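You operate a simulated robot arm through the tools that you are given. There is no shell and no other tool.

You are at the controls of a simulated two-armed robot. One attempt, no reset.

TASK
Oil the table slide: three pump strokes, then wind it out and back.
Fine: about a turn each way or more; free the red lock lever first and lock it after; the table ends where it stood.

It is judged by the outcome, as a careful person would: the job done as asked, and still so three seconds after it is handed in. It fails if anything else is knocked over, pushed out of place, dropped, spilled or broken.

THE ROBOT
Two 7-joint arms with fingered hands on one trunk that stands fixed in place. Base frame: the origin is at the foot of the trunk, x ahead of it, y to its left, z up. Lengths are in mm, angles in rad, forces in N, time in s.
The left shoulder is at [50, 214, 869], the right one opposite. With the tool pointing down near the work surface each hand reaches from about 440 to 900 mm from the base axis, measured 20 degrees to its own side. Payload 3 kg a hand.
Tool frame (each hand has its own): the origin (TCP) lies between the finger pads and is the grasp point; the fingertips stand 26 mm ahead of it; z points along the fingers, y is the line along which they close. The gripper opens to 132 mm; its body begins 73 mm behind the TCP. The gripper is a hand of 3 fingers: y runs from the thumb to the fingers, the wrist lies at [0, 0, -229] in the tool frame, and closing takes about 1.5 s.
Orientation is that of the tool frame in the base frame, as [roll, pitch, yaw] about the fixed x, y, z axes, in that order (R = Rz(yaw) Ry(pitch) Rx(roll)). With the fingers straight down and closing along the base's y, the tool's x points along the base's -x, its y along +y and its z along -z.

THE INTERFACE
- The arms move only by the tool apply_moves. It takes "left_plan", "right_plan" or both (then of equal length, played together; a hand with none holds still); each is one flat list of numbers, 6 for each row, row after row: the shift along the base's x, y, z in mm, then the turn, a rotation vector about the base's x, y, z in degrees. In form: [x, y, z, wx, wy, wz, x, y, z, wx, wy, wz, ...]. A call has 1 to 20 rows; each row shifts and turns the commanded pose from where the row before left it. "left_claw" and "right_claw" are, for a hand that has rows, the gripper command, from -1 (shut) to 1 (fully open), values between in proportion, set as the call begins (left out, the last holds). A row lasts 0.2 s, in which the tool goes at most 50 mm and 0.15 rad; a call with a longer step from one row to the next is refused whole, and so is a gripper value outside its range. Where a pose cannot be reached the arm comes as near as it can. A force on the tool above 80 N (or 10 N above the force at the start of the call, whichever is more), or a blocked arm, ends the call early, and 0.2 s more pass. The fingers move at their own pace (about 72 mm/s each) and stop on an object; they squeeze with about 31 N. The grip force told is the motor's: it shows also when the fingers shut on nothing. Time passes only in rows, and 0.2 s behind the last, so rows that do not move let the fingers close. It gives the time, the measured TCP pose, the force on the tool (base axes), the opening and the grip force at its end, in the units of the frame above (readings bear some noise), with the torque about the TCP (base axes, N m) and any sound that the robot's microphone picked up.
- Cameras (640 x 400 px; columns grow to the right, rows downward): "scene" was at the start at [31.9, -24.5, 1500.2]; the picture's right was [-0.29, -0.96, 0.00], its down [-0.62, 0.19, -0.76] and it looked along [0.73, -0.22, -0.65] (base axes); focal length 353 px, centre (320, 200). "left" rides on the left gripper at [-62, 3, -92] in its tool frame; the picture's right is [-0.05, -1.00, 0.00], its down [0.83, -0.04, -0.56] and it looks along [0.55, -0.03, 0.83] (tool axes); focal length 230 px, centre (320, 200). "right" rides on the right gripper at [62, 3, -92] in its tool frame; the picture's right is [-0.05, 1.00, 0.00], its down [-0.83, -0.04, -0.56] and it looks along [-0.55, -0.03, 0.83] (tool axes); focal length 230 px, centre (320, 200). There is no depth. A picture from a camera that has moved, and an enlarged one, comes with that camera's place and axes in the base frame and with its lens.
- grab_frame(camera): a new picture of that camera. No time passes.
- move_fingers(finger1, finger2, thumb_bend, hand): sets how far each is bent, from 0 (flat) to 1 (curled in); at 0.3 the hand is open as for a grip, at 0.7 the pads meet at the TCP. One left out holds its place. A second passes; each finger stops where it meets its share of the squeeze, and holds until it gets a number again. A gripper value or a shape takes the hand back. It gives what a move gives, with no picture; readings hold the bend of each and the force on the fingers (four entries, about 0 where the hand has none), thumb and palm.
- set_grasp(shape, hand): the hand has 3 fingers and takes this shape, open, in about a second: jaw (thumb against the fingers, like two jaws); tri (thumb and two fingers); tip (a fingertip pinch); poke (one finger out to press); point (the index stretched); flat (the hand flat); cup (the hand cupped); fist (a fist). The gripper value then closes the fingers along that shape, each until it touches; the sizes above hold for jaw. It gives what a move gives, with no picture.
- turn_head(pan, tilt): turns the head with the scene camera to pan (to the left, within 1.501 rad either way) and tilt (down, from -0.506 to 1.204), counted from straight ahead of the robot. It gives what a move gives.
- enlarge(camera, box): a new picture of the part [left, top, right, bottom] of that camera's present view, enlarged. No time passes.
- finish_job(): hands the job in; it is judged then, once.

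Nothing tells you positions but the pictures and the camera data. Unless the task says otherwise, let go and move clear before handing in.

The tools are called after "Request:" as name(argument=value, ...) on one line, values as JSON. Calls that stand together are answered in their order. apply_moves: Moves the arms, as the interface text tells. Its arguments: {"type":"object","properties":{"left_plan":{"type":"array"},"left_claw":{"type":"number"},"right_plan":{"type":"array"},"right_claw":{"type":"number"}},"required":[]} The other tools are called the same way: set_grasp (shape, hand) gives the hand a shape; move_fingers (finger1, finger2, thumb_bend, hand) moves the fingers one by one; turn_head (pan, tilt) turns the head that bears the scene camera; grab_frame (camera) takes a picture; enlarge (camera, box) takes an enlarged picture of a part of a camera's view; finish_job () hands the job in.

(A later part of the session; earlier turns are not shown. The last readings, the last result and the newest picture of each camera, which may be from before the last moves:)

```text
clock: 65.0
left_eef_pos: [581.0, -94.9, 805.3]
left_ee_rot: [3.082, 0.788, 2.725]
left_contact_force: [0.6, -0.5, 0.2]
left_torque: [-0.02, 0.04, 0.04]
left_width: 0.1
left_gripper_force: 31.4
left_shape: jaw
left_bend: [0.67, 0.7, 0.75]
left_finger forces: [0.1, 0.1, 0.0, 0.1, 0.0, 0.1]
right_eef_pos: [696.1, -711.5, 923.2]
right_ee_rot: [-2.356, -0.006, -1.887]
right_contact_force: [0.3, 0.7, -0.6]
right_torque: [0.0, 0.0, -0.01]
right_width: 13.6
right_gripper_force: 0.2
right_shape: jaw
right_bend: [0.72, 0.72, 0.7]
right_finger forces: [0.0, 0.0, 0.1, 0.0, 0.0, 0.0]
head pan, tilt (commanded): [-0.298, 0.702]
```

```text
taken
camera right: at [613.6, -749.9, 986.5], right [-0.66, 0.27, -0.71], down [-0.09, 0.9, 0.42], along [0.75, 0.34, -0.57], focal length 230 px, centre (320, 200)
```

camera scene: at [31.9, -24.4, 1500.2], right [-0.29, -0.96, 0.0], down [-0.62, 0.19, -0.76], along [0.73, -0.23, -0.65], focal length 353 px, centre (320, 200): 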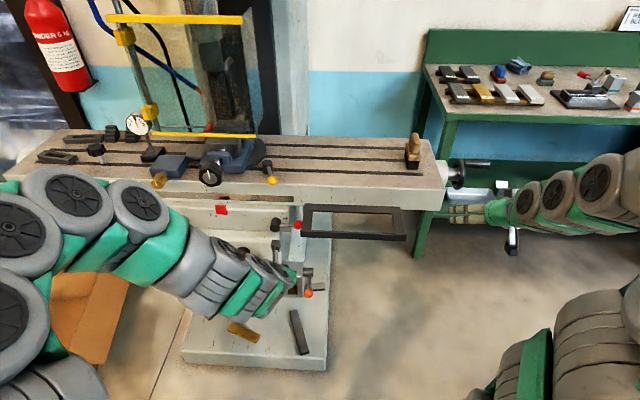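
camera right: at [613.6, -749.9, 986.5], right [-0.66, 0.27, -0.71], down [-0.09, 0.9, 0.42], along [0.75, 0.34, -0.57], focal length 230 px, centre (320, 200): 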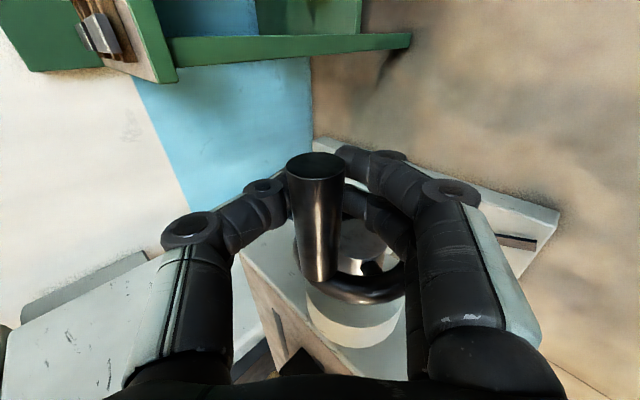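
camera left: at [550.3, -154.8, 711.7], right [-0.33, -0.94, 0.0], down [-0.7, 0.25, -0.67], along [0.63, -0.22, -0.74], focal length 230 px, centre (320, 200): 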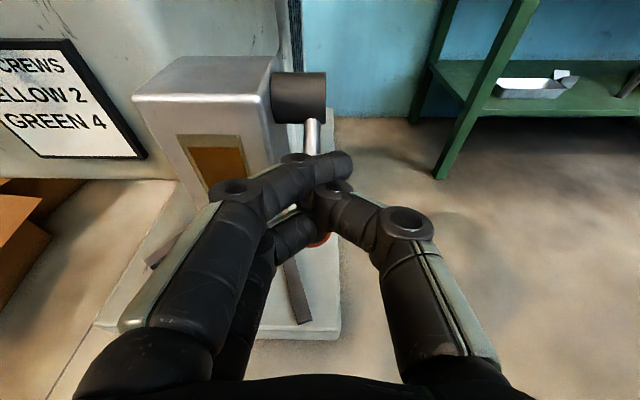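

The fingers reached the commanded opening without load, so I'll close fully to get a firm grip on the handle.

Request:
apply_moves(right_plan=[0, 0, 0, 0, 0, 0, 0, 0, 0, 0, 0, 0, 0, 0, 0, 0, 0, 0], right_claw=-1.0)

Request:
grab_frame(camera="right")

Request:
enlarge(camera="scene", box=[189, 185, 253, 225])

```text
clock: 65.8
left_eef_pos: [582.7, -96.0, 805.3]
left_ee_rot: [3.083, 0.787, 2.723]
left_contact_force: [0.2, 0.0, 0.7]
left_torque: [0.03, 0.01, 0.02]
left_width: 0.0
left_gripper_force: 31.2
left_shape: jaw
left_bend: [0.67, 0.7, 0.75]
left_finger forces: [0.0, 0.0, 0.1, 0.0, 0.0, 0.1]
right_eef_pos: [695.9, -710.4, 923.6]
right_ee_rot: [-2.357, -0.003, -1.885]
right_contact_force: [3.6, -1.7, -6.9]
right_torque: [-0.02, -0.03, -0.03]
right_width: 0.0
right_gripper_force: 30.6
right_shape: jaw
right_bend: [0.69, 0.68, 0.75]
right_finger forces: [12.3, 12.1, 0.0, 0.0, 21.8, 0.0]
head pan, tilt (commanded): [-0.298, 0.702]
```

```text
taken
camera right: at [613.7, -749.8, 986.0], right [-0.66, 0.27, -0.71], down [-0.09, 0.9, 0.42], along [0.75, 0.34, -0.57], focal length 230 px, centre (320, 200)
```

right: 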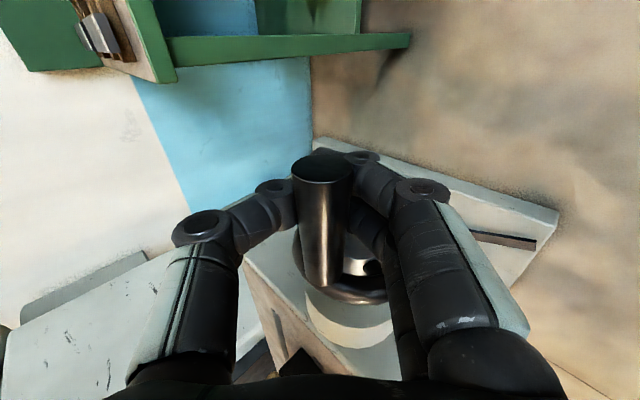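

```text
10.00 times, centred on (221, 205) of scene
camera zoom: at [32.1, -24.6, 1500.2], right [-0.29, -0.96, 0.0], down [-0.62, 0.19, -0.76], along [0.73, -0.22, -0.65], focal length 3531 px, centre (1310, 150)
```

zoom: 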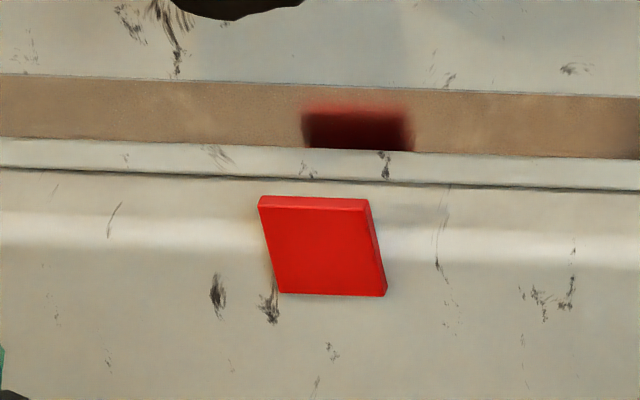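

The handle is held firmly. I'll start winding: first a 30° arc with the handle coming toward the robot, checking force and wheel axis.

Request:
apply_moves(right_plan=[-6.44, 2.25, -1.45, 0, 0, 0, -6.11, 2.14, -2.61, 0, 0, 0, -5.58, 1.95, -3.69, 0, 0, 0])

Request:
grab_frame(camera="right")

Request:
enlarge(camera="scene", box=[189, 185, 253, 225])

```text
clock: 66.6
left_eef_pos: [581.4, -94.5, 805.9]
left_ee_rot: [3.084, 0.788, 2.726]
left_contact_force: [-0.5, 0.5, -0.5]
left_torque: [-0.04, 0.01, -0.03]
left_width: 0.1
left_gripper_force: 31.0
left_shape: jaw
left_bend: [0.67, 0.7, 0.75]
left_finger forces: [0.0, 0.0, 0.1, 0.0, 0.0, 0.0]
right_eef_pos: [681.2, -703.8, 915.0]
right_ee_rot: [-2.355, -0.001, -1.884]
right_contact_force: [28.3, -21.0, -21.3]
right_torque: [-0.18, -0.42, 0.06]
right_width: 0.0
right_gripper_force: 30.5
right_shape: jaw
right_bend: [0.67, 0.66, 0.74]
right_finger forces: [21.1, 20.0, 0.0, 0.0, 20.8, 0.0]
head pan, tilt (commanded): [-0.298, 0.702]
```

```text
taken
camera right: at [597.1, -743.6, 977.7], right [-0.66, 0.27, -0.71], down [-0.09, 0.9, 0.42], along [0.75, 0.34, -0.57], focal length 230 px, centre (320, 200)
```

right: 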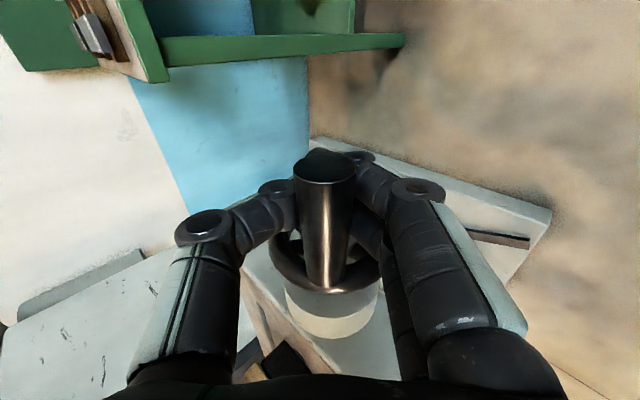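

```text
10.00 times, centred on (221, 205) of scene
camera zoom: at [32.7, -25.1, 1500.2], right [-0.29, -0.96, 0.0], down [-0.62, 0.19, -0.76], along [0.73, -0.22, -0.65], focal length 3531 px, centre (1310, 150)
```

zoom: 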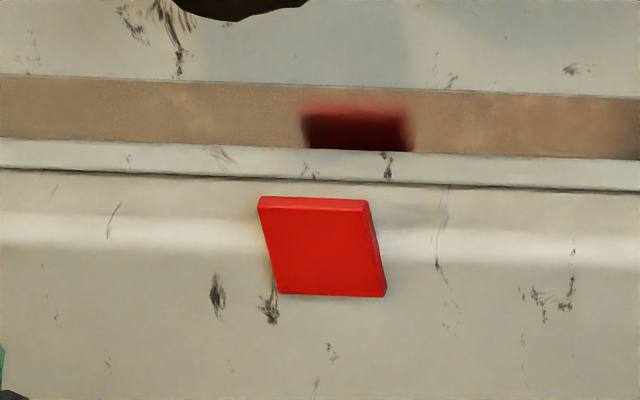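

The wheel turns and the table has shifted slightly right (about 0.8 mm). Force shows my circle is a bit too high/outside, so I'll correct inward and continue another 30°.

Request:
apply_moves(right_plan=[-3.65, 0.8, -6.0, 0, 0, 0, -3.45, 0.75, -6.3, 0, 0, 0, -2.95, 0.6, -6.0, 0, 0, 0])

Request:
grab_frame(camera="right")

Request:
enlarge(camera="scene", box=[189, 185, 253, 225])

```text
clock: 67.4
left_eef_pos: [582.0, -94.4, 806.6]
left_ee_rot: [3.083, 0.787, 2.724]
left_contact_force: [-0.7, -0.8, 0.5]
left_torque: [-0.01, 0.02, -0.02]
left_width: 0.0
left_gripper_force: 30.7
left_shape: jaw
left_bend: [0.67, 0.7, 0.75]
left_finger forces: [0.1, 0.0, 0.0, 0.0, 0.1, 0.1]
right_eef_pos: [669.6, -702.5, 897.8]
right_ee_rot: [-2.355, -0.001, -1.883]
right_contact_force: [14.3, -2.4, 1.0]
right_torque: [-0.02, -0.08, 0.0]
right_width: 0.0
right_gripper_force: 30.2
right_shape: jaw
right_bend: [0.68, 0.67, 0.74]
right_finger forces: [2.4, 1.1, 0.1, 0.0, 25.0, 0.0]
head pan, tilt (commanded): [-0.298, 0.702]
```

```text
taken
camera right: at [586.4, -741.2, 960.7], right [-0.66, 0.27, -0.71], down [-0.09, 0.9, 0.42], along [0.75, 0.34, -0.57], focal length 230 px, centre (320, 200)
```

right: 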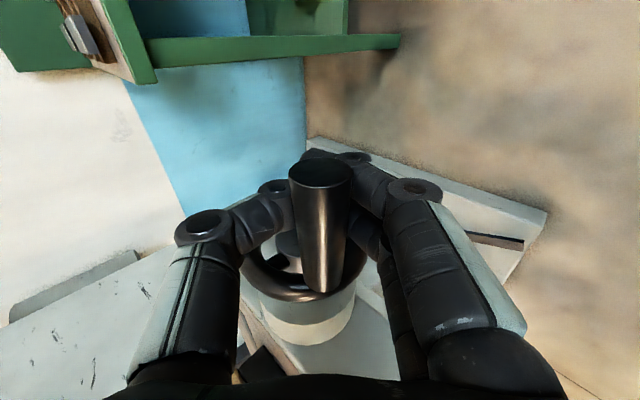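

```text
10.00 times, centred on (221, 205) of scene
camera zoom: at [32.1, -24.5, 1500.2], right [-0.29, -0.96, 0.0], down [-0.62, 0.19, -0.76], along [0.73, -0.22, -0.65], focal length 3531 px, centre (1310, 150)
```

zoom: 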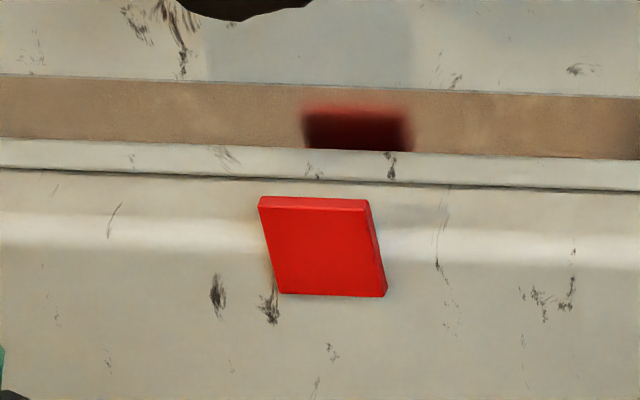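

Force is now low. Fitting the hand's path gives the wheel axis (hand coordinates) at n≈901, z≈885, radius 39.7, with the table advancing about 10 mm per turn to the right. I'll continue on this circle in larger arcs.

Request:
apply_moves(right_plan=[-2.01, 0.25, -10.18, 0, 0, 0, 0.55, -0.64, -10.33, 0, 0, 0, 3.04, -1.51, -9.8, 0, 0, 0, 5.34, -2.31, -8.6, 0, 0, 0])

Request:
grab_frame(camera="right")

Request:
enlarge(camera="scene", box=[189, 185, 253, 225])

```text
clock: 68.4
left_eef_pos: [582.4, -94.9, 806.5]
left_ee_rot: [3.081, 0.786, 2.725]
left_contact_force: [0.7, 0.2, -0.4]
left_torque: [-0.04, 0.0, -0.02]
left_width: 0.2
left_gripper_force: 30.8
left_shape: jaw
left_bend: [0.67, 0.7, 0.75]
left_finger forces: [0.0, 0.0, 0.0, 0.1, 0.0, 0.1]
right_eef_pos: [676.9, -706.8, 858.2]
right_ee_rot: [-2.357, -0.001, -1.887]
right_contact_force: [0.2, 0.2, 0.2]
right_torque: [0.04, 0.01, 0.0]
right_width: 0.0
right_gripper_force: 31.0
right_shape: jaw
right_bend: [0.69, 0.68, 0.73]
right_finger forces: [0.1, 0.0, 0.1, 0.0, 0.0, 0.1]
head pan, tilt (commanded): [-0.298, 0.702]
```

```text
taken
camera right: at [592.4, -745.4, 920.8], right [-0.66, 0.27, -0.71], down [-0.09, 0.9, 0.42], along [0.75, 0.34, -0.57], focal length 230 px, centre (320, 200)
```

right: 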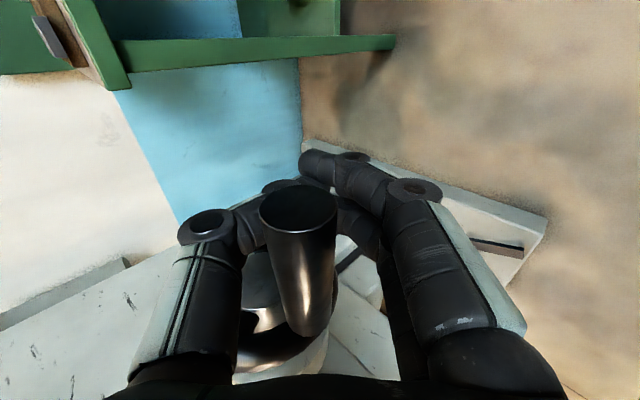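

```text
10.00 times, centred on (221, 205) of scene
camera zoom: at [31.9, -24.5, 1500.2], right [-0.29, -0.96, 0.0], down [-0.62, 0.19, -0.76], along [0.73, -0.23, -0.65], focal length 3531 px, centre (1310, 150)
```

zoom: 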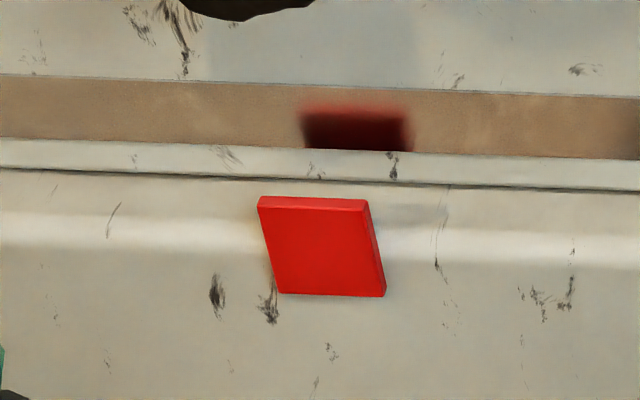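

The handle slid toward the palm inside the closed finger loop (force zero), so it is loosely caged rather than gripped. The closed loop still works as a crank, so I'll keep circling with the loop and watch the handle follow.

Request:
apply_moves(right_plan=[5.78, -2.24, -8.4, 0, 0, 0, 7.67, -2.9, -6.5, 0, 0, 0])

Request:
grab_frame(camera="right")

Request:
enlarge(camera="scene", box=[189, 185, 253, 225])

```text
clock: 69.0
left_eef_pos: [581.7, -95.2, 805.4]
left_ee_rot: [3.083, 0.787, 2.725]
left_contact_force: [0.4, 0.0, 0.7]
left_torque: [-0.02, 0.0, -0.01]
left_width: 0.1
left_gripper_force: 31.1
left_shape: jaw
left_bend: [0.67, 0.7, 0.75]
left_finger forces: [0.1, 0.0, 0.1, 0.1, 0.1, 0.1]
right_eef_pos: [690.5, -712.4, 843.6]
right_ee_rot: [-2.356, -0.004, -1.886]
right_contact_force: [-0.4, 0.1, 0.7]
right_torque: [-0.02, 0.05, -0.03]
right_width: 0.0
right_gripper_force: 30.8
right_shape: jaw
right_bend: [0.69, 0.68, 0.73]
right_finger forces: [0.1, 0.1, 0.0, 0.0, 0.0, 0.1]
head pan, tilt (commanded): [-0.298, 0.702]
```

```text
taken
camera right: at [606.6, -750.8, 907.1], right [-0.66, 0.27, -0.71], down [-0.09, 0.9, 0.42], along [0.75, 0.34, -0.57], focal length 230 px, centre (320, 200)
```

right: 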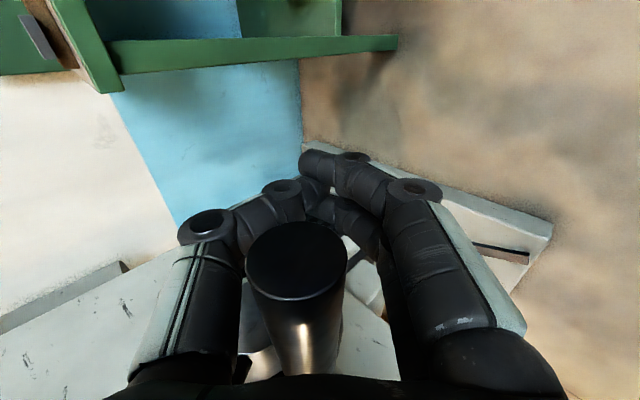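

```text
10.00 times, centred on (221, 205) of scene
camera zoom: at [31.9, -24.5, 1500.2], right [-0.29, -0.96, 0.0], down [-0.62, 0.19, -0.76], along [0.73, -0.22, -0.65], focal length 3531 px, centre (1310, 150)
```

zoom: 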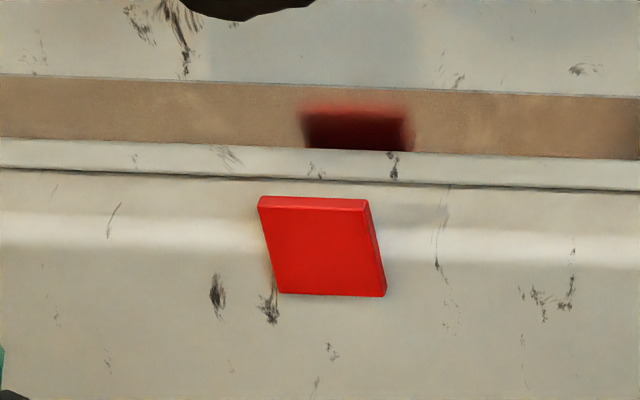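

From the handle's apparent size I now place it at the front of the wheel (about 180°), seated near the palm; the true crank radius is about 44.5 mm about axis (n 896.5, z 883). The palm can push it through this quadrant, so I'll continue forward-down along that circle.

Request:
apply_moves(right_plan=[4.43, -1.86, -7.55, 0, 0, 0, 4.43, -1.86, -7.55, 0, 0, 0, 4.15, -1.77, -10.7, 0, 0, 0])

Request:
grab_frame(camera="right")

Request:
enlarge(camera="scene", box=[189, 185, 253, 225])

Request:
enlarge(camera="scene", box=[400, 120, 528, 200])

```text
clock: 69.8
left_eef_pos: [581.9, -93.8, 806.1]
left_ee_rot: [3.084, 0.787, 2.724]
left_contact_force: [0.4, -0.2, -0.3]
left_torque: [0.02, 0.02, -0.01]
left_width: 0.0
left_gripper_force: 31.0
left_shape: jaw
left_bend: [0.67, 0.7, 0.75]
left_finger forces: [0.0, 0.0, 0.0, 0.0, 0.1, 0.1]
right_eef_pos: [700.8, -718.0, 817.2]
right_ee_rot: [-2.357, -0.003, -1.886]
right_contact_force: [-13.6, 6.9, -0.2]
right_torque: [-0.46, -0.99, -0.34]
right_width: 0.0
right_gripper_force: 30.6
right_shape: jaw
right_bend: [0.69, 0.68, 0.73]
right_finger forces: [0.0, 0.0, 0.0, 0.1, 3.1, 13.5]
head pan, tilt (commanded): [-0.298, 0.702]
```

```text
taken
camera right: at [618.4, -756.9, 880.3], right [-0.66, 0.27, -0.71], down [-0.09, 0.9, 0.42], along [0.75, 0.34, -0.57], focal length 230 px, centre (320, 200)
```

right: 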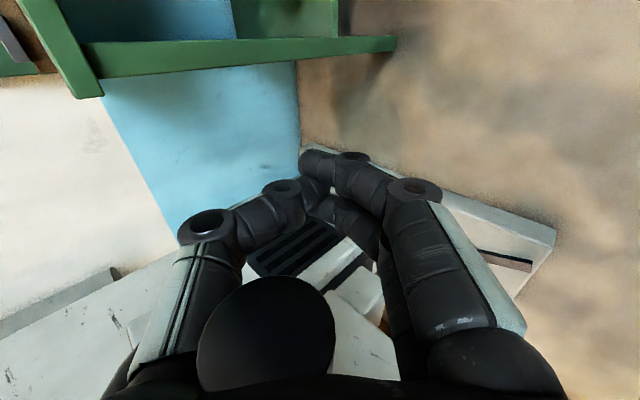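

```text
10.00 times, centred on (221, 205) of scene
camera zoom: at [31.7, -24.4, 1500.2], right [-0.29, -0.96, 0.0], down [-0.62, 0.19, -0.76], along [0.73, -0.23, -0.65], focal length 3531 px, centre (1310, 150)
```

zoom: 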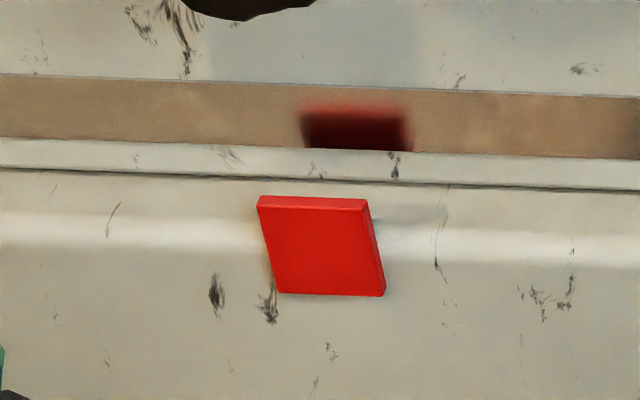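

```text
5.00 times, centred on (464, 160) of scene
camera zoom: at [31.7, -24.4, 1500.2], right [-0.29, -0.96, 0.0], down [-0.62, 0.19, -0.76], along [0.73, -0.23, -0.65], focal length 1766 px, centre (-400, 400)
```

zoom: 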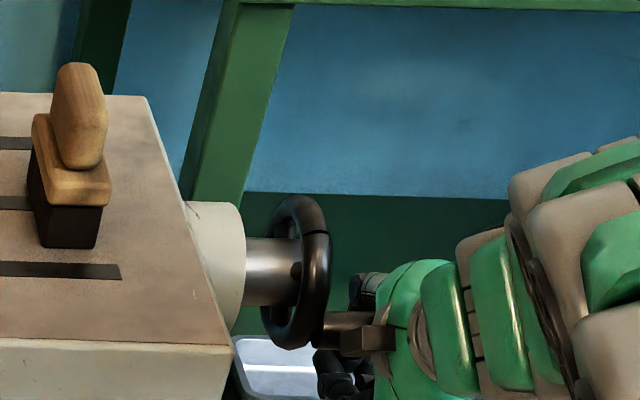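

The palm is now pushing the handle (13.5 N on the palm) and it has reached about 192°. I'll continue along the circle through the lower quadrant.

Request:
apply_moves(right_plan=[3.55, -1.67, -10.9, 0, 0, 0, 6.19, -2.59, -9.6, 0, 0, 0, 8.27, -3.32, -7.4, 0, 0, 0])

Request:
grab_frame(camera="right")

Request:
enlarge(camera="scene", box=[189, 185, 253, 225])

Request:
enlarge(camera="scene", box=[400, 120, 528, 200])

```text
clock: 70.6
left_eef_pos: [581.5, -94.0, 806.1]
left_ee_rot: [3.082, 0.789, 2.725]
left_contact_force: [-0.2, 0.0, -0.8]
left_torque: [0.02, -0.02, -0.02]
left_width: 0.1
left_gripper_force: 31.2
left_shape: jaw
left_bend: [0.67, 0.7, 0.75]
left_finger forces: [0.0, 0.1, 0.0, 0.1, 0.0, 0.0]
right_eef_pos: [721.6, -726.3, 796.9]
right_ee_rot: [-2.347, -0.006, -1.887]
right_contact_force: [-0.8, 0.7, 56.3]
right_torque: [0.47, 1.53, -0.04]
right_width: 0.0
right_gripper_force: 31.3
right_shape: jaw
right_bend: [0.69, 0.68, 0.73]
right_finger forces: [0.0, 0.0, 0.0, 0.1, 47.5, 0.1]
head pan, tilt (commanded): [-0.298, 0.702]
```

```text
taken
camera right: at [638.3, -764.9, 858.8], right [-0.65, 0.26, -0.71], down [-0.09, 0.91, 0.42], along [0.75, 0.33, -0.57], focal length 230 px, centre (320, 200)
```

right: 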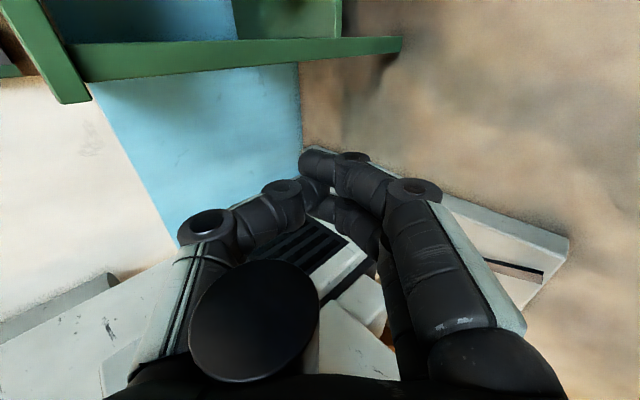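

```text
10.00 times, centred on (221, 205) of scene
camera zoom: at [31.2, -23.7, 1500.2], right [-0.29, -0.96, 0.0], down [-0.62, 0.19, -0.76], along [0.73, -0.23, -0.65], focal length 3531 px, centre (1310, 150)
```

zoom: 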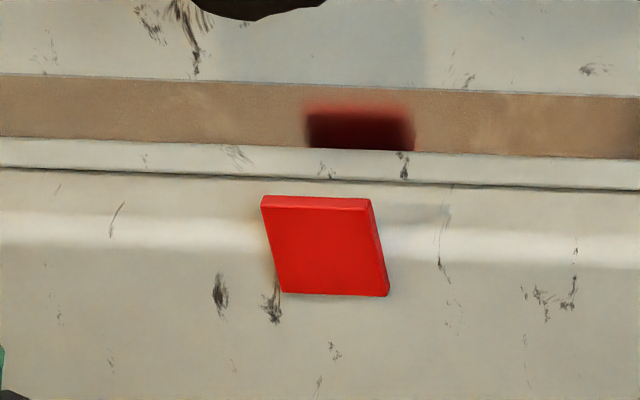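

```text
5.00 times, centred on (464, 160) of scene
camera zoom: at [31.2, -23.7, 1500.2], right [-0.29, -0.96, 0.0], down [-0.62, 0.19, -0.76], along [0.73, -0.23, -0.65], focal length 1766 px, centre (-400, 400)
```

zoom: 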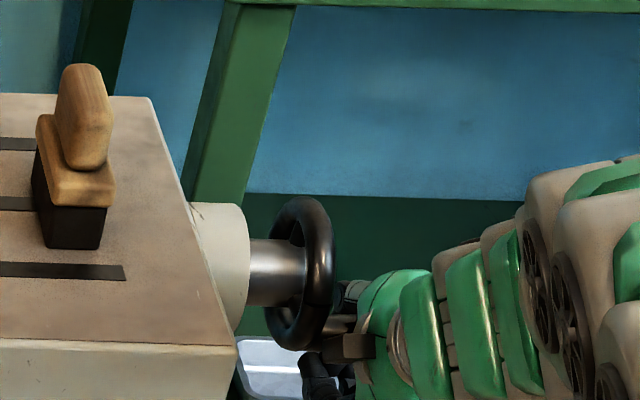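

The table has moved about 4.4 mm right and the handle is near 245°; the thumb is pressing down hard (47 N), so my path was slightly too low there. I'll now move forward with a slight rise so the palm and fingers carry the handle through the bottom.

Request:
apply_moves(right_plan=[8.4, -3.25, 1.5, 0, 0, 0, 8.5, -3.28, 0, 0, 0, 0, 7.55, -2.95, 3, 0, 0, 0, 7.55, -2.95, 3, 0, 0, 0])

Request:
grab_frame(camera="right")

Request:
enlarge(camera="scene", box=[189, 185, 253, 225])

Request:
enlarge(camera="scene", box=[400, 120, 528, 200])

```text
clock: 71.6
left_eef_pos: [579.9, -95.1, 805.4]
left_ee_rot: [3.082, 0.789, 2.726]
left_contact_force: [0.6, 0.2, -0.2]
left_torque: [-0.02, 0.04, -0.02]
left_width: 0.1
left_gripper_force: 31.1
left_shape: jaw
left_bend: [0.67, 0.7, 0.75]
left_finger forces: [0.1, 0.0, 0.0, 0.0, 0.1, 0.1]
right_eef_pos: [751.1, -738.7, 797.5]
right_ee_rot: [-2.358, -0.001, -1.886]
right_contact_force: [-25.7, 11.0, 16.1]
right_torque: [-0.4, -1.4, -0.43]
right_width: 0.0
right_gripper_force: 31.1
right_shape: jaw
right_bend: [0.69, 0.68, 0.73]
right_finger forces: [0.0, 0.0, 0.0, 0.0, 23.3, 26.8]
head pan, tilt (commanded): [-0.298, 0.702]
```

```text
taken
camera right: at [667.4, -777.1, 859.4], right [-0.66, 0.27, -0.71], down [-0.08, 0.9, 0.42], along [0.75, 0.34, -0.57], focal length 230 px, centre (320, 200)
```

right: 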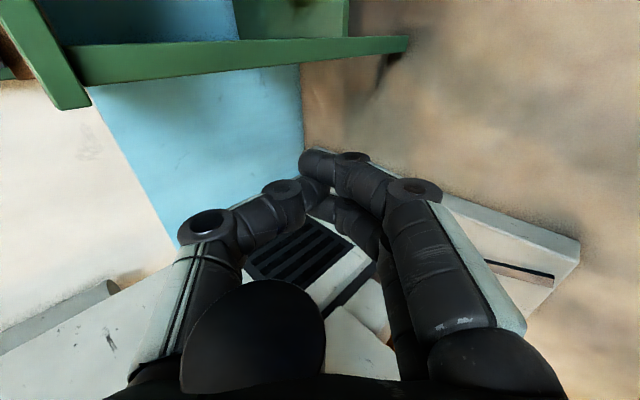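

```text
10.00 times, centred on (221, 205) of scene
camera zoom: at [31.3, -24.2, 1500.2], right [-0.3, -0.96, 0.0], down [-0.62, 0.19, -0.76], along [0.73, -0.23, -0.65], focal length 3531 px, centre (1310, 150)
```

zoom: 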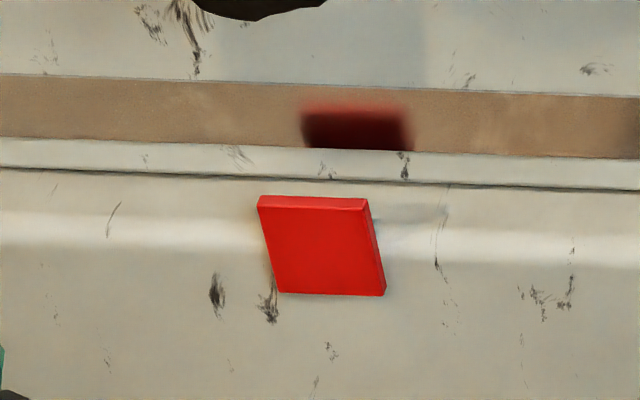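

```text
5.00 times, centred on (464, 160) of scene
camera zoom: at [31.3, -24.2, 1500.2], right [-0.3, -0.96, 0.0], down [-0.62, 0.19, -0.76], along [0.73, -0.23, -0.65], focal length 1766 px, centre (-400, 400)
```

zoom: 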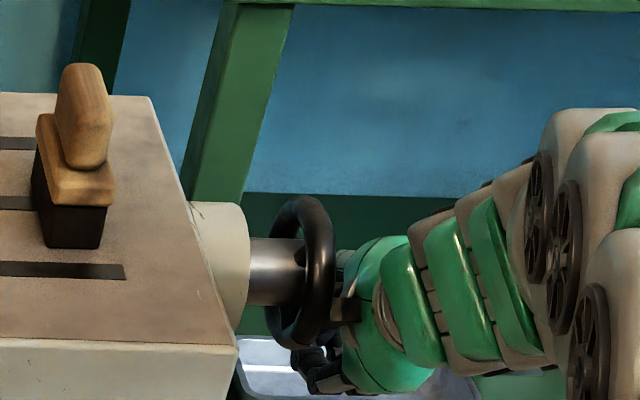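

The table has gone about 5.2 mm (handle near the bottom). The thumb still presses down, so I'll move the loop up-forward to bring the fingers underneath the handle.

Request:
apply_moves(right_plan=[5.6, -2.17, 6, 0, 0, 0, 5.6, -2.17, 6, 0, 0, 0, 5.6, -2.17, 6, 0, 0, 0])

Request:
grab_frame(camera="right")

Request:
enlarge(camera="scene", box=[189, 185, 253, 225])

Request:
enlarge(camera="scene", box=[400, 120, 528, 200])

```text
clock: 72.4
left_eef_pos: [580.5, -95.4, 807.3]
left_ee_rot: [3.083, 0.79, 2.724]
left_contact_force: [0.7, -0.1, -0.4]
left_torque: [-0.01, 0.01, 0.0]
left_width: 0.0
left_gripper_force: 30.9
left_shape: jaw
left_bend: [0.67, 0.7, 0.75]
left_finger forces: [0.1, 0.1, 0.1, 0.1, 0.0, 0.0]
right_eef_pos: [765.7, -743.6, 814.2]
right_ee_rot: [-2.36, 0.001, -1.888]
right_contact_force: [-53.3, 23.1, -2.4]
right_torque: [-1.37, -4.06, -0.91]
right_width: 0.0
right_gripper_force: 30.4
right_shape: jaw
right_bend: [0.69, 0.68, 0.73]
right_finger forces: [0.1, 0.0, 0.0, 0.0, 18.3, 53.4]
head pan, tilt (commanded): [-0.298, 0.702]
```

```text
taken
camera right: at [683.3, -783.2, 876.9], right [-0.66, 0.27, -0.7], down [-0.08, 0.9, 0.43], along [0.75, 0.34, -0.57], focal length 230 px, centre (320, 200)
```

right: 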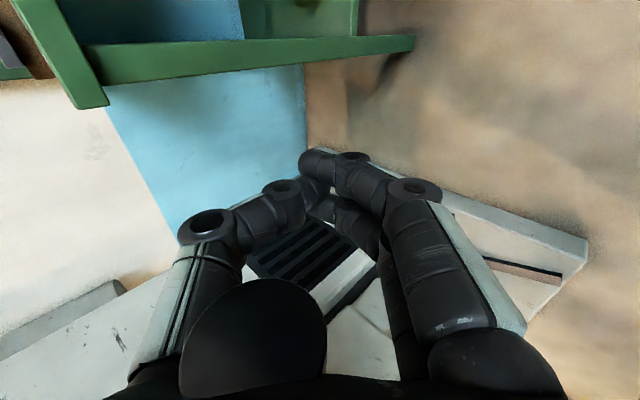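

```text
10.00 times, centred on (221, 205) of scene
camera zoom: at [31.0, -24.2, 1500.2], right [-0.3, -0.96, 0.0], down [-0.62, 0.19, -0.76], along [0.73, -0.23, -0.65], focal length 3531 px, centre (1310, 150)
```

zoom: 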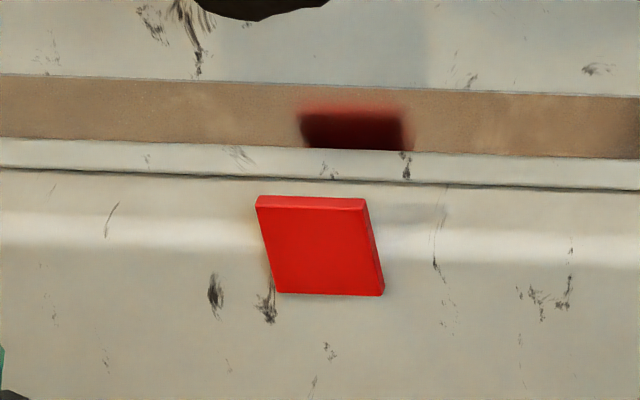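

```text
5.00 times, centred on (464, 160) of scene
camera zoom: at [31.0, -24.2, 1500.2], right [-0.3, -0.96, 0.0], down [-0.62, 0.19, -0.76], along [0.73, -0.23, -0.65], focal length 1766 px, centre (-400, 400)
```

zoom: 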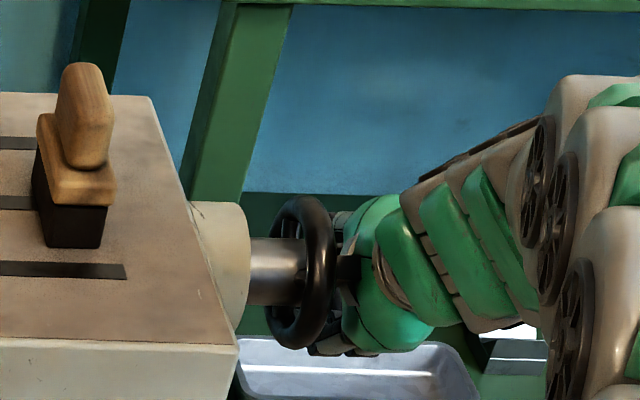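

The handle is now at about 335° (table 6.6 mm right; about 10 mm per turn), and a refined fit gives axis n≈890, z≈889, radius 38. The palm is pressing radially, so I'll move mainly upward to bring the fingers under the handle.

Request:
apply_moves(right_plan=[1.8, -0.85, 7, 0, 0, 0, 3.7, -1.5, 7, 0, 0, 0, 3.7, -1.5, 7, 0, 0, 0])

Request:
grab_frame(camera="right")

Request:
enlarge(camera="scene", box=[189, 185, 253, 225])

```text
clock: 73.0
left_eef_pos: [581.6, -95.9, 805.4]
left_ee_rot: [3.081, 0.786, 2.726]
left_contact_force: [0.8, 0.0, 0.1]
left_torque: [-0.02, 0.0, -0.01]
left_width: 0.0
left_gripper_force: 30.7
left_shape: jaw
left_bend: [0.67, 0.7, 0.75]
left_finger forces: [0.0, 0.0, 0.0, 0.0, 0.0, 0.0]
right_eef_pos: [769.1, -745.9, 823.4]
right_ee_rot: [-2.366, 0.001, -1.888]
right_contact_force: [-53.5, 23.6, 9.3]
right_torque: [-1.32, -2.73, -1.06]
right_width: 0.1
right_gripper_force: 30.8
right_shape: jaw
right_bend: [0.69, 0.68, 0.73]
right_finger forces: [0.1, 0.0, 0.0, 0.1, 6.8, 62.1]
head pan, tilt (commanded): [-0.298, 0.702]
stopped in row 2 (right hand): the force on the tool passed its limit at 90 N (the readings are from after the stop); the commanded pose is now the measured one
```

```text
taken
camera right: at [685.9, -785.0, 886.4], right [-0.66, 0.27, -0.7], down [-0.08, 0.9, 0.43], along [0.75, 0.34, -0.57], focal length 230 px, centre (320, 200)
```

right: 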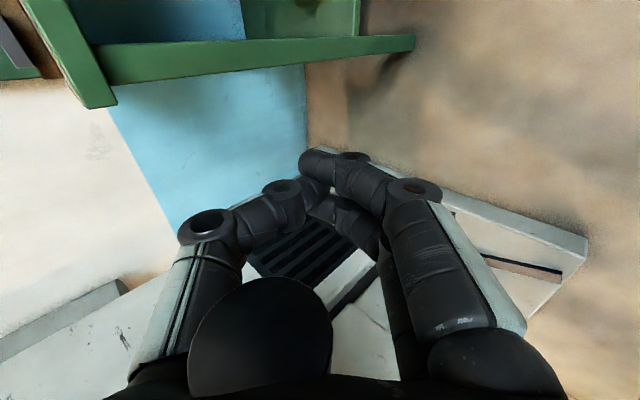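

```text
10.00 times, centred on (221, 205) of scene
camera zoom: at [31.0, -24.0, 1500.2], right [-0.29, -0.96, 0.0], down [-0.62, 0.19, -0.76], along [0.73, -0.23, -0.65], focal length 3531 px, centre (1310, 150)
```

zoom: 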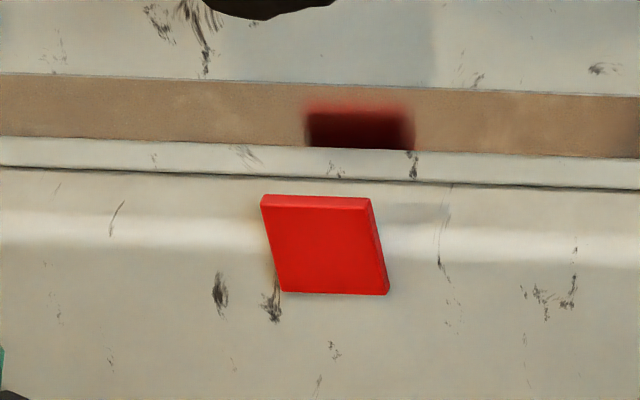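

Palm pressure reached the limit, so I'll back the hand off along its axis to release the palm, then shift up-forward so the fingers contact from below.

Request:
apply_moves(right_plan=[-4, 1.4, 4, 0, 0, 0, -4, 1.4, 4, 0, 0, 0, 3.8, -1.3, 4, 0, 0, 0, 3.8, -1.3, 4, 0, 0, 0, 3.8, -1.3, 4, 0, 0, 0])

Request:
grab_frame(camera="right")

Request:
enlarge(camera="scene", box=[189, 185, 253, 225])

```text
clock: 74.2
left_eef_pos: [581.2, -94.3, 806.6]
left_ee_rot: [3.082, 0.786, 2.723]
left_contact_force: [-0.6, 0.3, -0.7]
left_torque: [-0.01, -0.01, 0.02]
left_width: 0.3
left_gripper_force: 31.1
left_shape: jaw
left_bend: [0.67, 0.7, 0.75]
left_finger forces: [0.1, 0.0, 0.0, 0.1, 0.1, 0.0]
right_eef_pos: [775.0, -747.4, 844.4]
right_ee_rot: [-2.359, -0.003, -1.885]
right_contact_force: [-0.1, -0.1, -0.2]
right_torque: [0.03, -0.02, -0.04]
right_width: 0.0
right_gripper_force: 30.8
right_shape: jaw
right_bend: [0.69, 0.68, 0.73]
right_finger forces: [0.1, 0.0, 0.1, 0.0, 0.1, 0.1]
head pan, tilt (commanded): [-0.298, 0.702]
```

```text
taken
camera right: at [692.0, -785.9, 907.9], right [-0.66, 0.27, -0.7], down [-0.09, 0.9, 0.42], along [0.75, 0.34, -0.57], focal length 230 px, centre (320, 200)
```

right: 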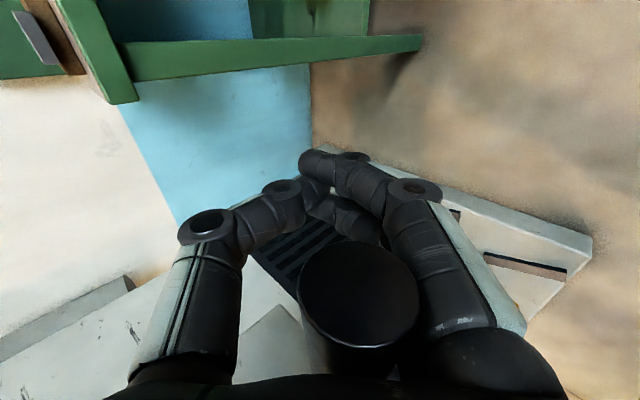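

```text
10.00 times, centred on (221, 205) of scene
camera zoom: at [31.9, -24.5, 1500.2], right [-0.29, -0.96, 0.0], down [-0.62, 0.19, -0.76], along [0.73, -0.22, -0.65], focal length 3531 px, centre (1310, 150)
```

zoom: 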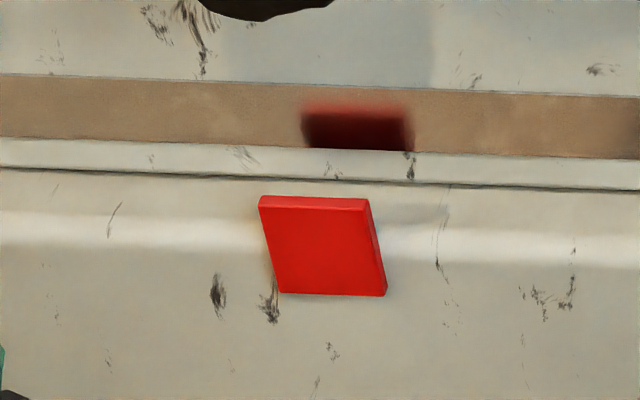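

The handle is free beside the fingers at about 345°. I'll draw the hand back along its axis so the handle sits between the closed fingertips again, ready to pull it up and over the top.

Request:
apply_moves(right_plan=[-10.6, 3.7, 8.2, 0, 0, 0, -10.6, 3.7, 8.2, 0, 0, 0, -10.6, 3.7, 8.2, 0, 0, 0])

Request:
grab_frame(camera="right")

Request:
enlarge(camera="scene", box=[189, 185, 253, 225])

```text
clock: 75.0
left_eef_pos: [581.4, -94.6, 805.9]
left_ee_rot: [3.083, 0.787, 2.725]
left_contact_force: [0.5, -0.2, 0.1]
left_torque: [0.01, -0.01, 0.0]
left_width: 0.2
left_gripper_force: 30.7
left_shape: jaw
left_bend: [0.67, 0.7, 0.75]
left_finger forces: [0.0, 0.0, 0.0, 0.0, 0.1, 0.0]
right_eef_pos: [743.6, -735.3, 869.1]
right_ee_rot: [-2.361, 0.001, -1.884]
right_contact_force: [0.3, 0.3, -0.2]
right_torque: [-0.04, 0.02, -0.03]
right_width: 0.1
right_gripper_force: 30.7
right_shape: jaw
right_bend: [0.69, 0.68, 0.73]
right_finger forces: [0.1, 0.0, 0.1, 0.0, 0.0, 0.1]
head pan, tilt (commanded): [-0.298, 0.702]
```

```text
taken
camera right: at [659.6, -774.8, 932.8], right [-0.66, 0.27, -0.7], down [-0.09, 0.9, 0.42], along [0.75, 0.34, -0.57], focal length 230 px, centre (320, 200)
```

right: 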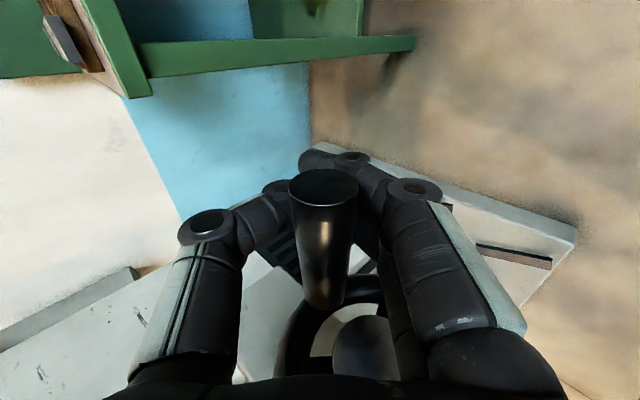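

```text
10.00 times, centred on (221, 205) of scene
camera zoom: at [31.9, -24.5, 1500.2], right [-0.29, -0.96, 0.0], down [-0.62, 0.19, -0.76], along [0.73, -0.22, -0.65], focal length 3531 px, centre (1310, 150)
```

zoom: 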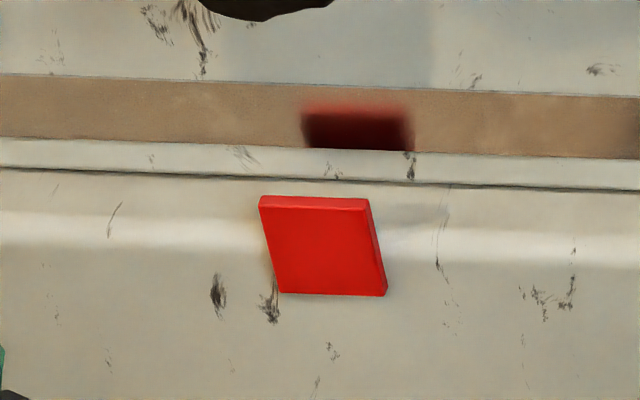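

The handle sits between the closed fingertips again at about 350°, and the position estimate is consistent. I'll tighten up and pull it upward along the refined circle.

Request:
apply_moves(right_plan=[-5.1, 1.8, 4.15, 0, 0, 0, -5.1, 1.8, 4.15, 0, 0, 0, 0.33, -0.57, 9.9, 0, 0, 0, -2.22, 0.33, 9.7, 0, 0, 0])

Request:
grab_frame(camera="right")

Request:
enlarge(camera="scene", box=[189, 185, 253, 225])

```text
clock: 76.0
left_eef_pos: [582.0, -94.5, 805.5]
left_ee_rot: [3.082, 0.788, 2.725]
left_contact_force: [-0.4, -0.5, 0.3]
left_torque: [0.02, 0.01, 0.01]
left_width: 0.3
left_gripper_force: 31.1
left_shape: jaw
left_bend: [0.67, 0.7, 0.75]
left_finger forces: [0.0, 0.0, 0.0, 0.0, 0.0, 0.1]
right_eef_pos: [730.8, -732.1, 897.5]
right_ee_rot: [-2.361, 0.0, -1.883]
right_contact_force: [22.9, -10.7, -2.4]
right_torque: [0.0, -0.25, 0.0]
right_width: 0.0
right_gripper_force: 31.4
right_shape: jaw
right_bend: [0.68, 0.67, 0.75]
right_finger forces: [7.3, 4.9, 0.1, 0.0, 35.3, 0.0]
head pan, tilt (commanded): [-0.298, 0.702]
```

```text
taken
camera right: at [648.9, -771.2, 959.8], right [-0.66, 0.27, -0.7], down [-0.09, 0.9, 0.42], along [0.75, 0.34, -0.57], focal length 230 px, centre (320, 200)
```

right: 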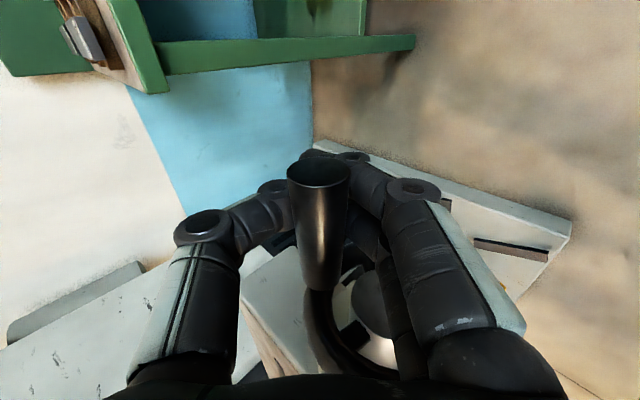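

```text
10.00 times, centred on (221, 205) of scene
camera zoom: at [32.3, -24.7, 1500.2], right [-0.29, -0.96, 0.0], down [-0.62, 0.19, -0.76], along [0.73, -0.22, -0.65], focal length 3531 px, centre (1310, 150)
```

zoom: 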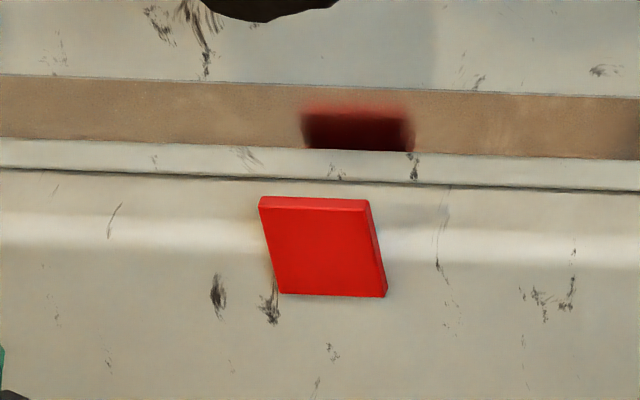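

The wheel keeps turning (table 7.5 mm right, handle about 20–25°). I'll carry on over the top with a slightly larger radius.

Request:
apply_moves(right_plan=[-1.27, 0, 7.4, 0, 0, 0, -7.31, 2.1, 7, 0, 0, 0, -8.82, 2.64, 4.7, 0, 0, 0])

Request:
grab_frame(camera="right")

Request:
enlarge(camera="scene", box=[189, 185, 253, 225])

```text
clock: 76.8
left_eef_pos: [581.8, -95.0, 805.3]
left_ee_rot: [3.082, 0.788, 2.725]
left_contact_force: [0.9, 0.1, 0.3]
left_torque: [0.04, -0.01, -0.01]
left_width: 0.2
left_gripper_force: 30.9
left_shape: jaw
left_bend: [0.67, 0.7, 0.75]
left_finger forces: [0.0, 0.1, 0.0, 0.0, 0.0, 0.0]
right_eef_pos: [713.0, -728.8, 915.9]
right_ee_rot: [-2.361, -0.001, -1.884]
right_contact_force: [8.8, -0.9, 2.9]
right_torque: [0.0, -0.07, 0.02]
right_width: 0.0
right_gripper_force: 30.7
right_shape: jaw
right_bend: [0.68, 0.68, 0.74]
right_finger forces: [3.4, 2.1, 0.1, 0.0, 5.6, 0.0]
head pan, tilt (commanded): [-0.298, 0.702]
```

```text
taken
camera right: at [630.2, -766.9, 978.5], right [-0.66, 0.27, -0.7], down [-0.09, 0.9, 0.42], along [0.75, 0.34, -0.57], focal length 230 px, centre (320, 200)
```

right: 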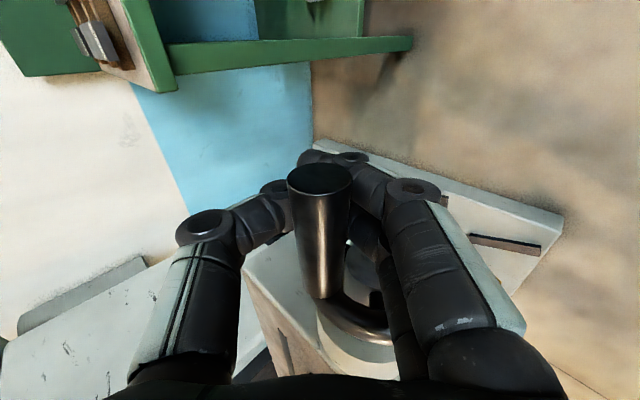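

```text
10.00 times, centred on (221, 205) of scene
camera zoom: at [32.0, -24.5, 1500.2], right [-0.29, -0.96, 0.0], down [-0.62, 0.19, -0.76], along [0.73, -0.22, -0.65], focal length 3531 px, centre (1310, 150)
```

zoom: 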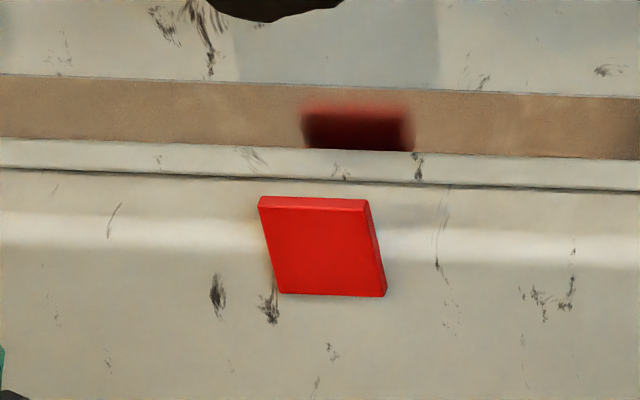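

Handle at about 70°, table 9.1 mm right, force low. I'll continue past the start angle so the outward wind is a bit more than one full turn.

Request:
apply_moves(right_plan=[-9.67, 2.93, 2.3, 0, 0, 0, -9.86, 3.0, -0.5, 0, 0, 0, -9.39, 2.83, -3.1, 0, 0, 0, -8.35, 2.47, -5.5, 0, 0, 0])

Request:
grab_frame(camera="right")

Request:
enlarge(camera="scene", box=[189, 185, 253, 225])

```text
clock: 77.8
left_eef_pos: [582.1, -94.5, 805.3]
left_ee_rot: [3.083, 0.786, 2.727]
left_contact_force: [-0.1, 0.5, -0.3]
left_torque: [-0.02, 0.04, -0.01]
left_width: 0.0
left_gripper_force: 31.1
left_shape: jaw
left_bend: [0.67, 0.7, 0.75]
left_finger forces: [0.0, 0.0, 0.0, 0.0, 0.1, 0.1]
right_eef_pos: [676.9, -715.8, 909.8]
right_ee_rot: [-2.361, -0.002, -1.882]
right_contact_force: [14.0, -5.3, -3.1]
right_torque: [-0.03, -0.18, 0.0]
right_width: 0.0
right_gripper_force: 30.3
right_shape: jaw
right_bend: [0.68, 0.68, 0.74]
right_finger forces: [6.5, 4.3, 0.0, 0.0, 4.3, 0.0]
head pan, tilt (commanded): [-0.298, 0.702]
```

```text
taken
camera right: at [593.7, -755.2, 972.5], right [-0.66, 0.27, -0.7], down [-0.09, 0.9, 0.42], along [0.75, 0.34, -0.57], focal length 230 px, centre (320, 200)
```

right: 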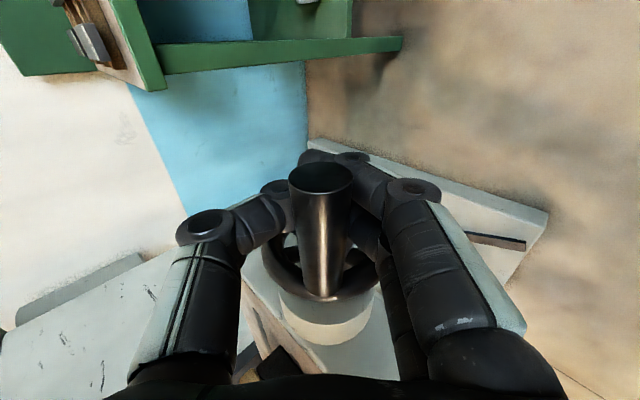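

```text
10.00 times, centred on (221, 205) of scene
camera zoom: at [32.2, -24.6, 1500.2], right [-0.29, -0.96, 0.0], down [-0.62, 0.19, -0.76], along [0.73, -0.22, -0.65], focal length 3531 px, centre (1310, 150)
```

zoom: 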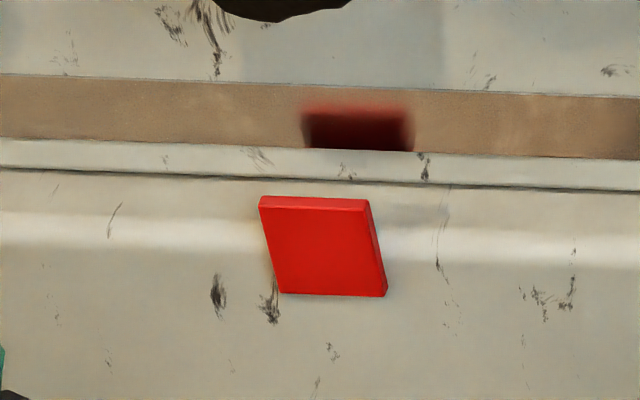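

Outward wind is about 1.1 turns (table 10.7 mm right). Now I reverse: first back over the top with the fingers pushing.

Request:
apply_moves(right_plan=[8.07, -2.37, 5.2, 0, 0, 0, 9.2, -2.77, 2.8, 0, 0, 0, 9.49, -2.87, 0.3, 0, 0, 0])

Request:
grab_frame(camera="right")

Request:
enlarge(camera="scene", box=[189, 185, 253, 225])

```text
clock: 78.6
left_eef_pos: [581.3, -95.2, 805.4]
left_ee_rot: [3.082, 0.787, 2.723]
left_contact_force: [0.2, 0.3, 0.7]
left_torque: [0.03, 0.01, 0.02]
left_width: 0.0
left_gripper_force: 30.9
left_shape: jaw
left_bend: [0.67, 0.7, 0.75]
left_finger forces: [0.1, 0.0, 0.0, 0.1, 0.0, 0.0]
right_eef_pos: [702.7, -725.4, 916.8]
right_ee_rot: [-2.361, -0.002, -1.887]
right_contact_force: [-3.1, 1.3, -3.4]
right_torque: [-0.02, -0.05, 0.0]
right_width: 0.2
right_gripper_force: 31.1
right_shape: jaw
right_bend: [0.69, 0.69, 0.73]
right_finger forces: [2.6, 1.6, 0.0, 0.1, 0.1, 0.1]
head pan, tilt (commanded): [-0.298, 0.702]
```

```text
taken
camera right: at [619.4, -764.1, 980.4], right [-0.66, 0.27, -0.7], down [-0.08, 0.9, 0.42], along [0.75, 0.34, -0.57], focal length 230 px, centre (320, 200)
```

right: 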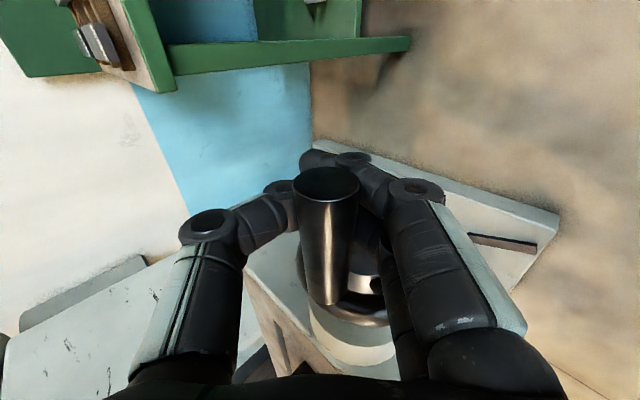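

```text
10.00 times, centred on (221, 205) of scene
camera zoom: at [31.9, -24.5, 1500.2], right [-0.29, -0.96, 0.0], down [-0.62, 0.19, -0.76], along [0.73, -0.23, -0.65], focal length 3531 px, centre (1310, 150)
```

zoom: 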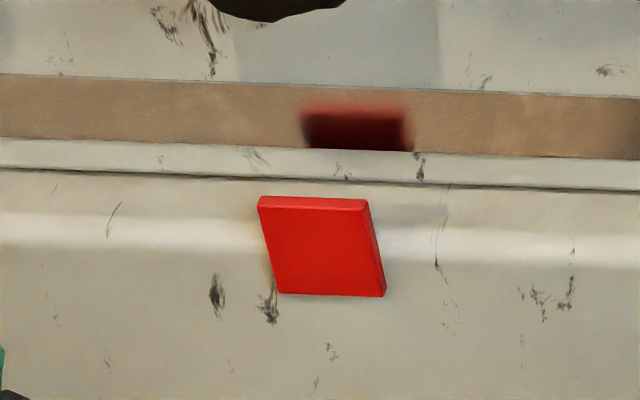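

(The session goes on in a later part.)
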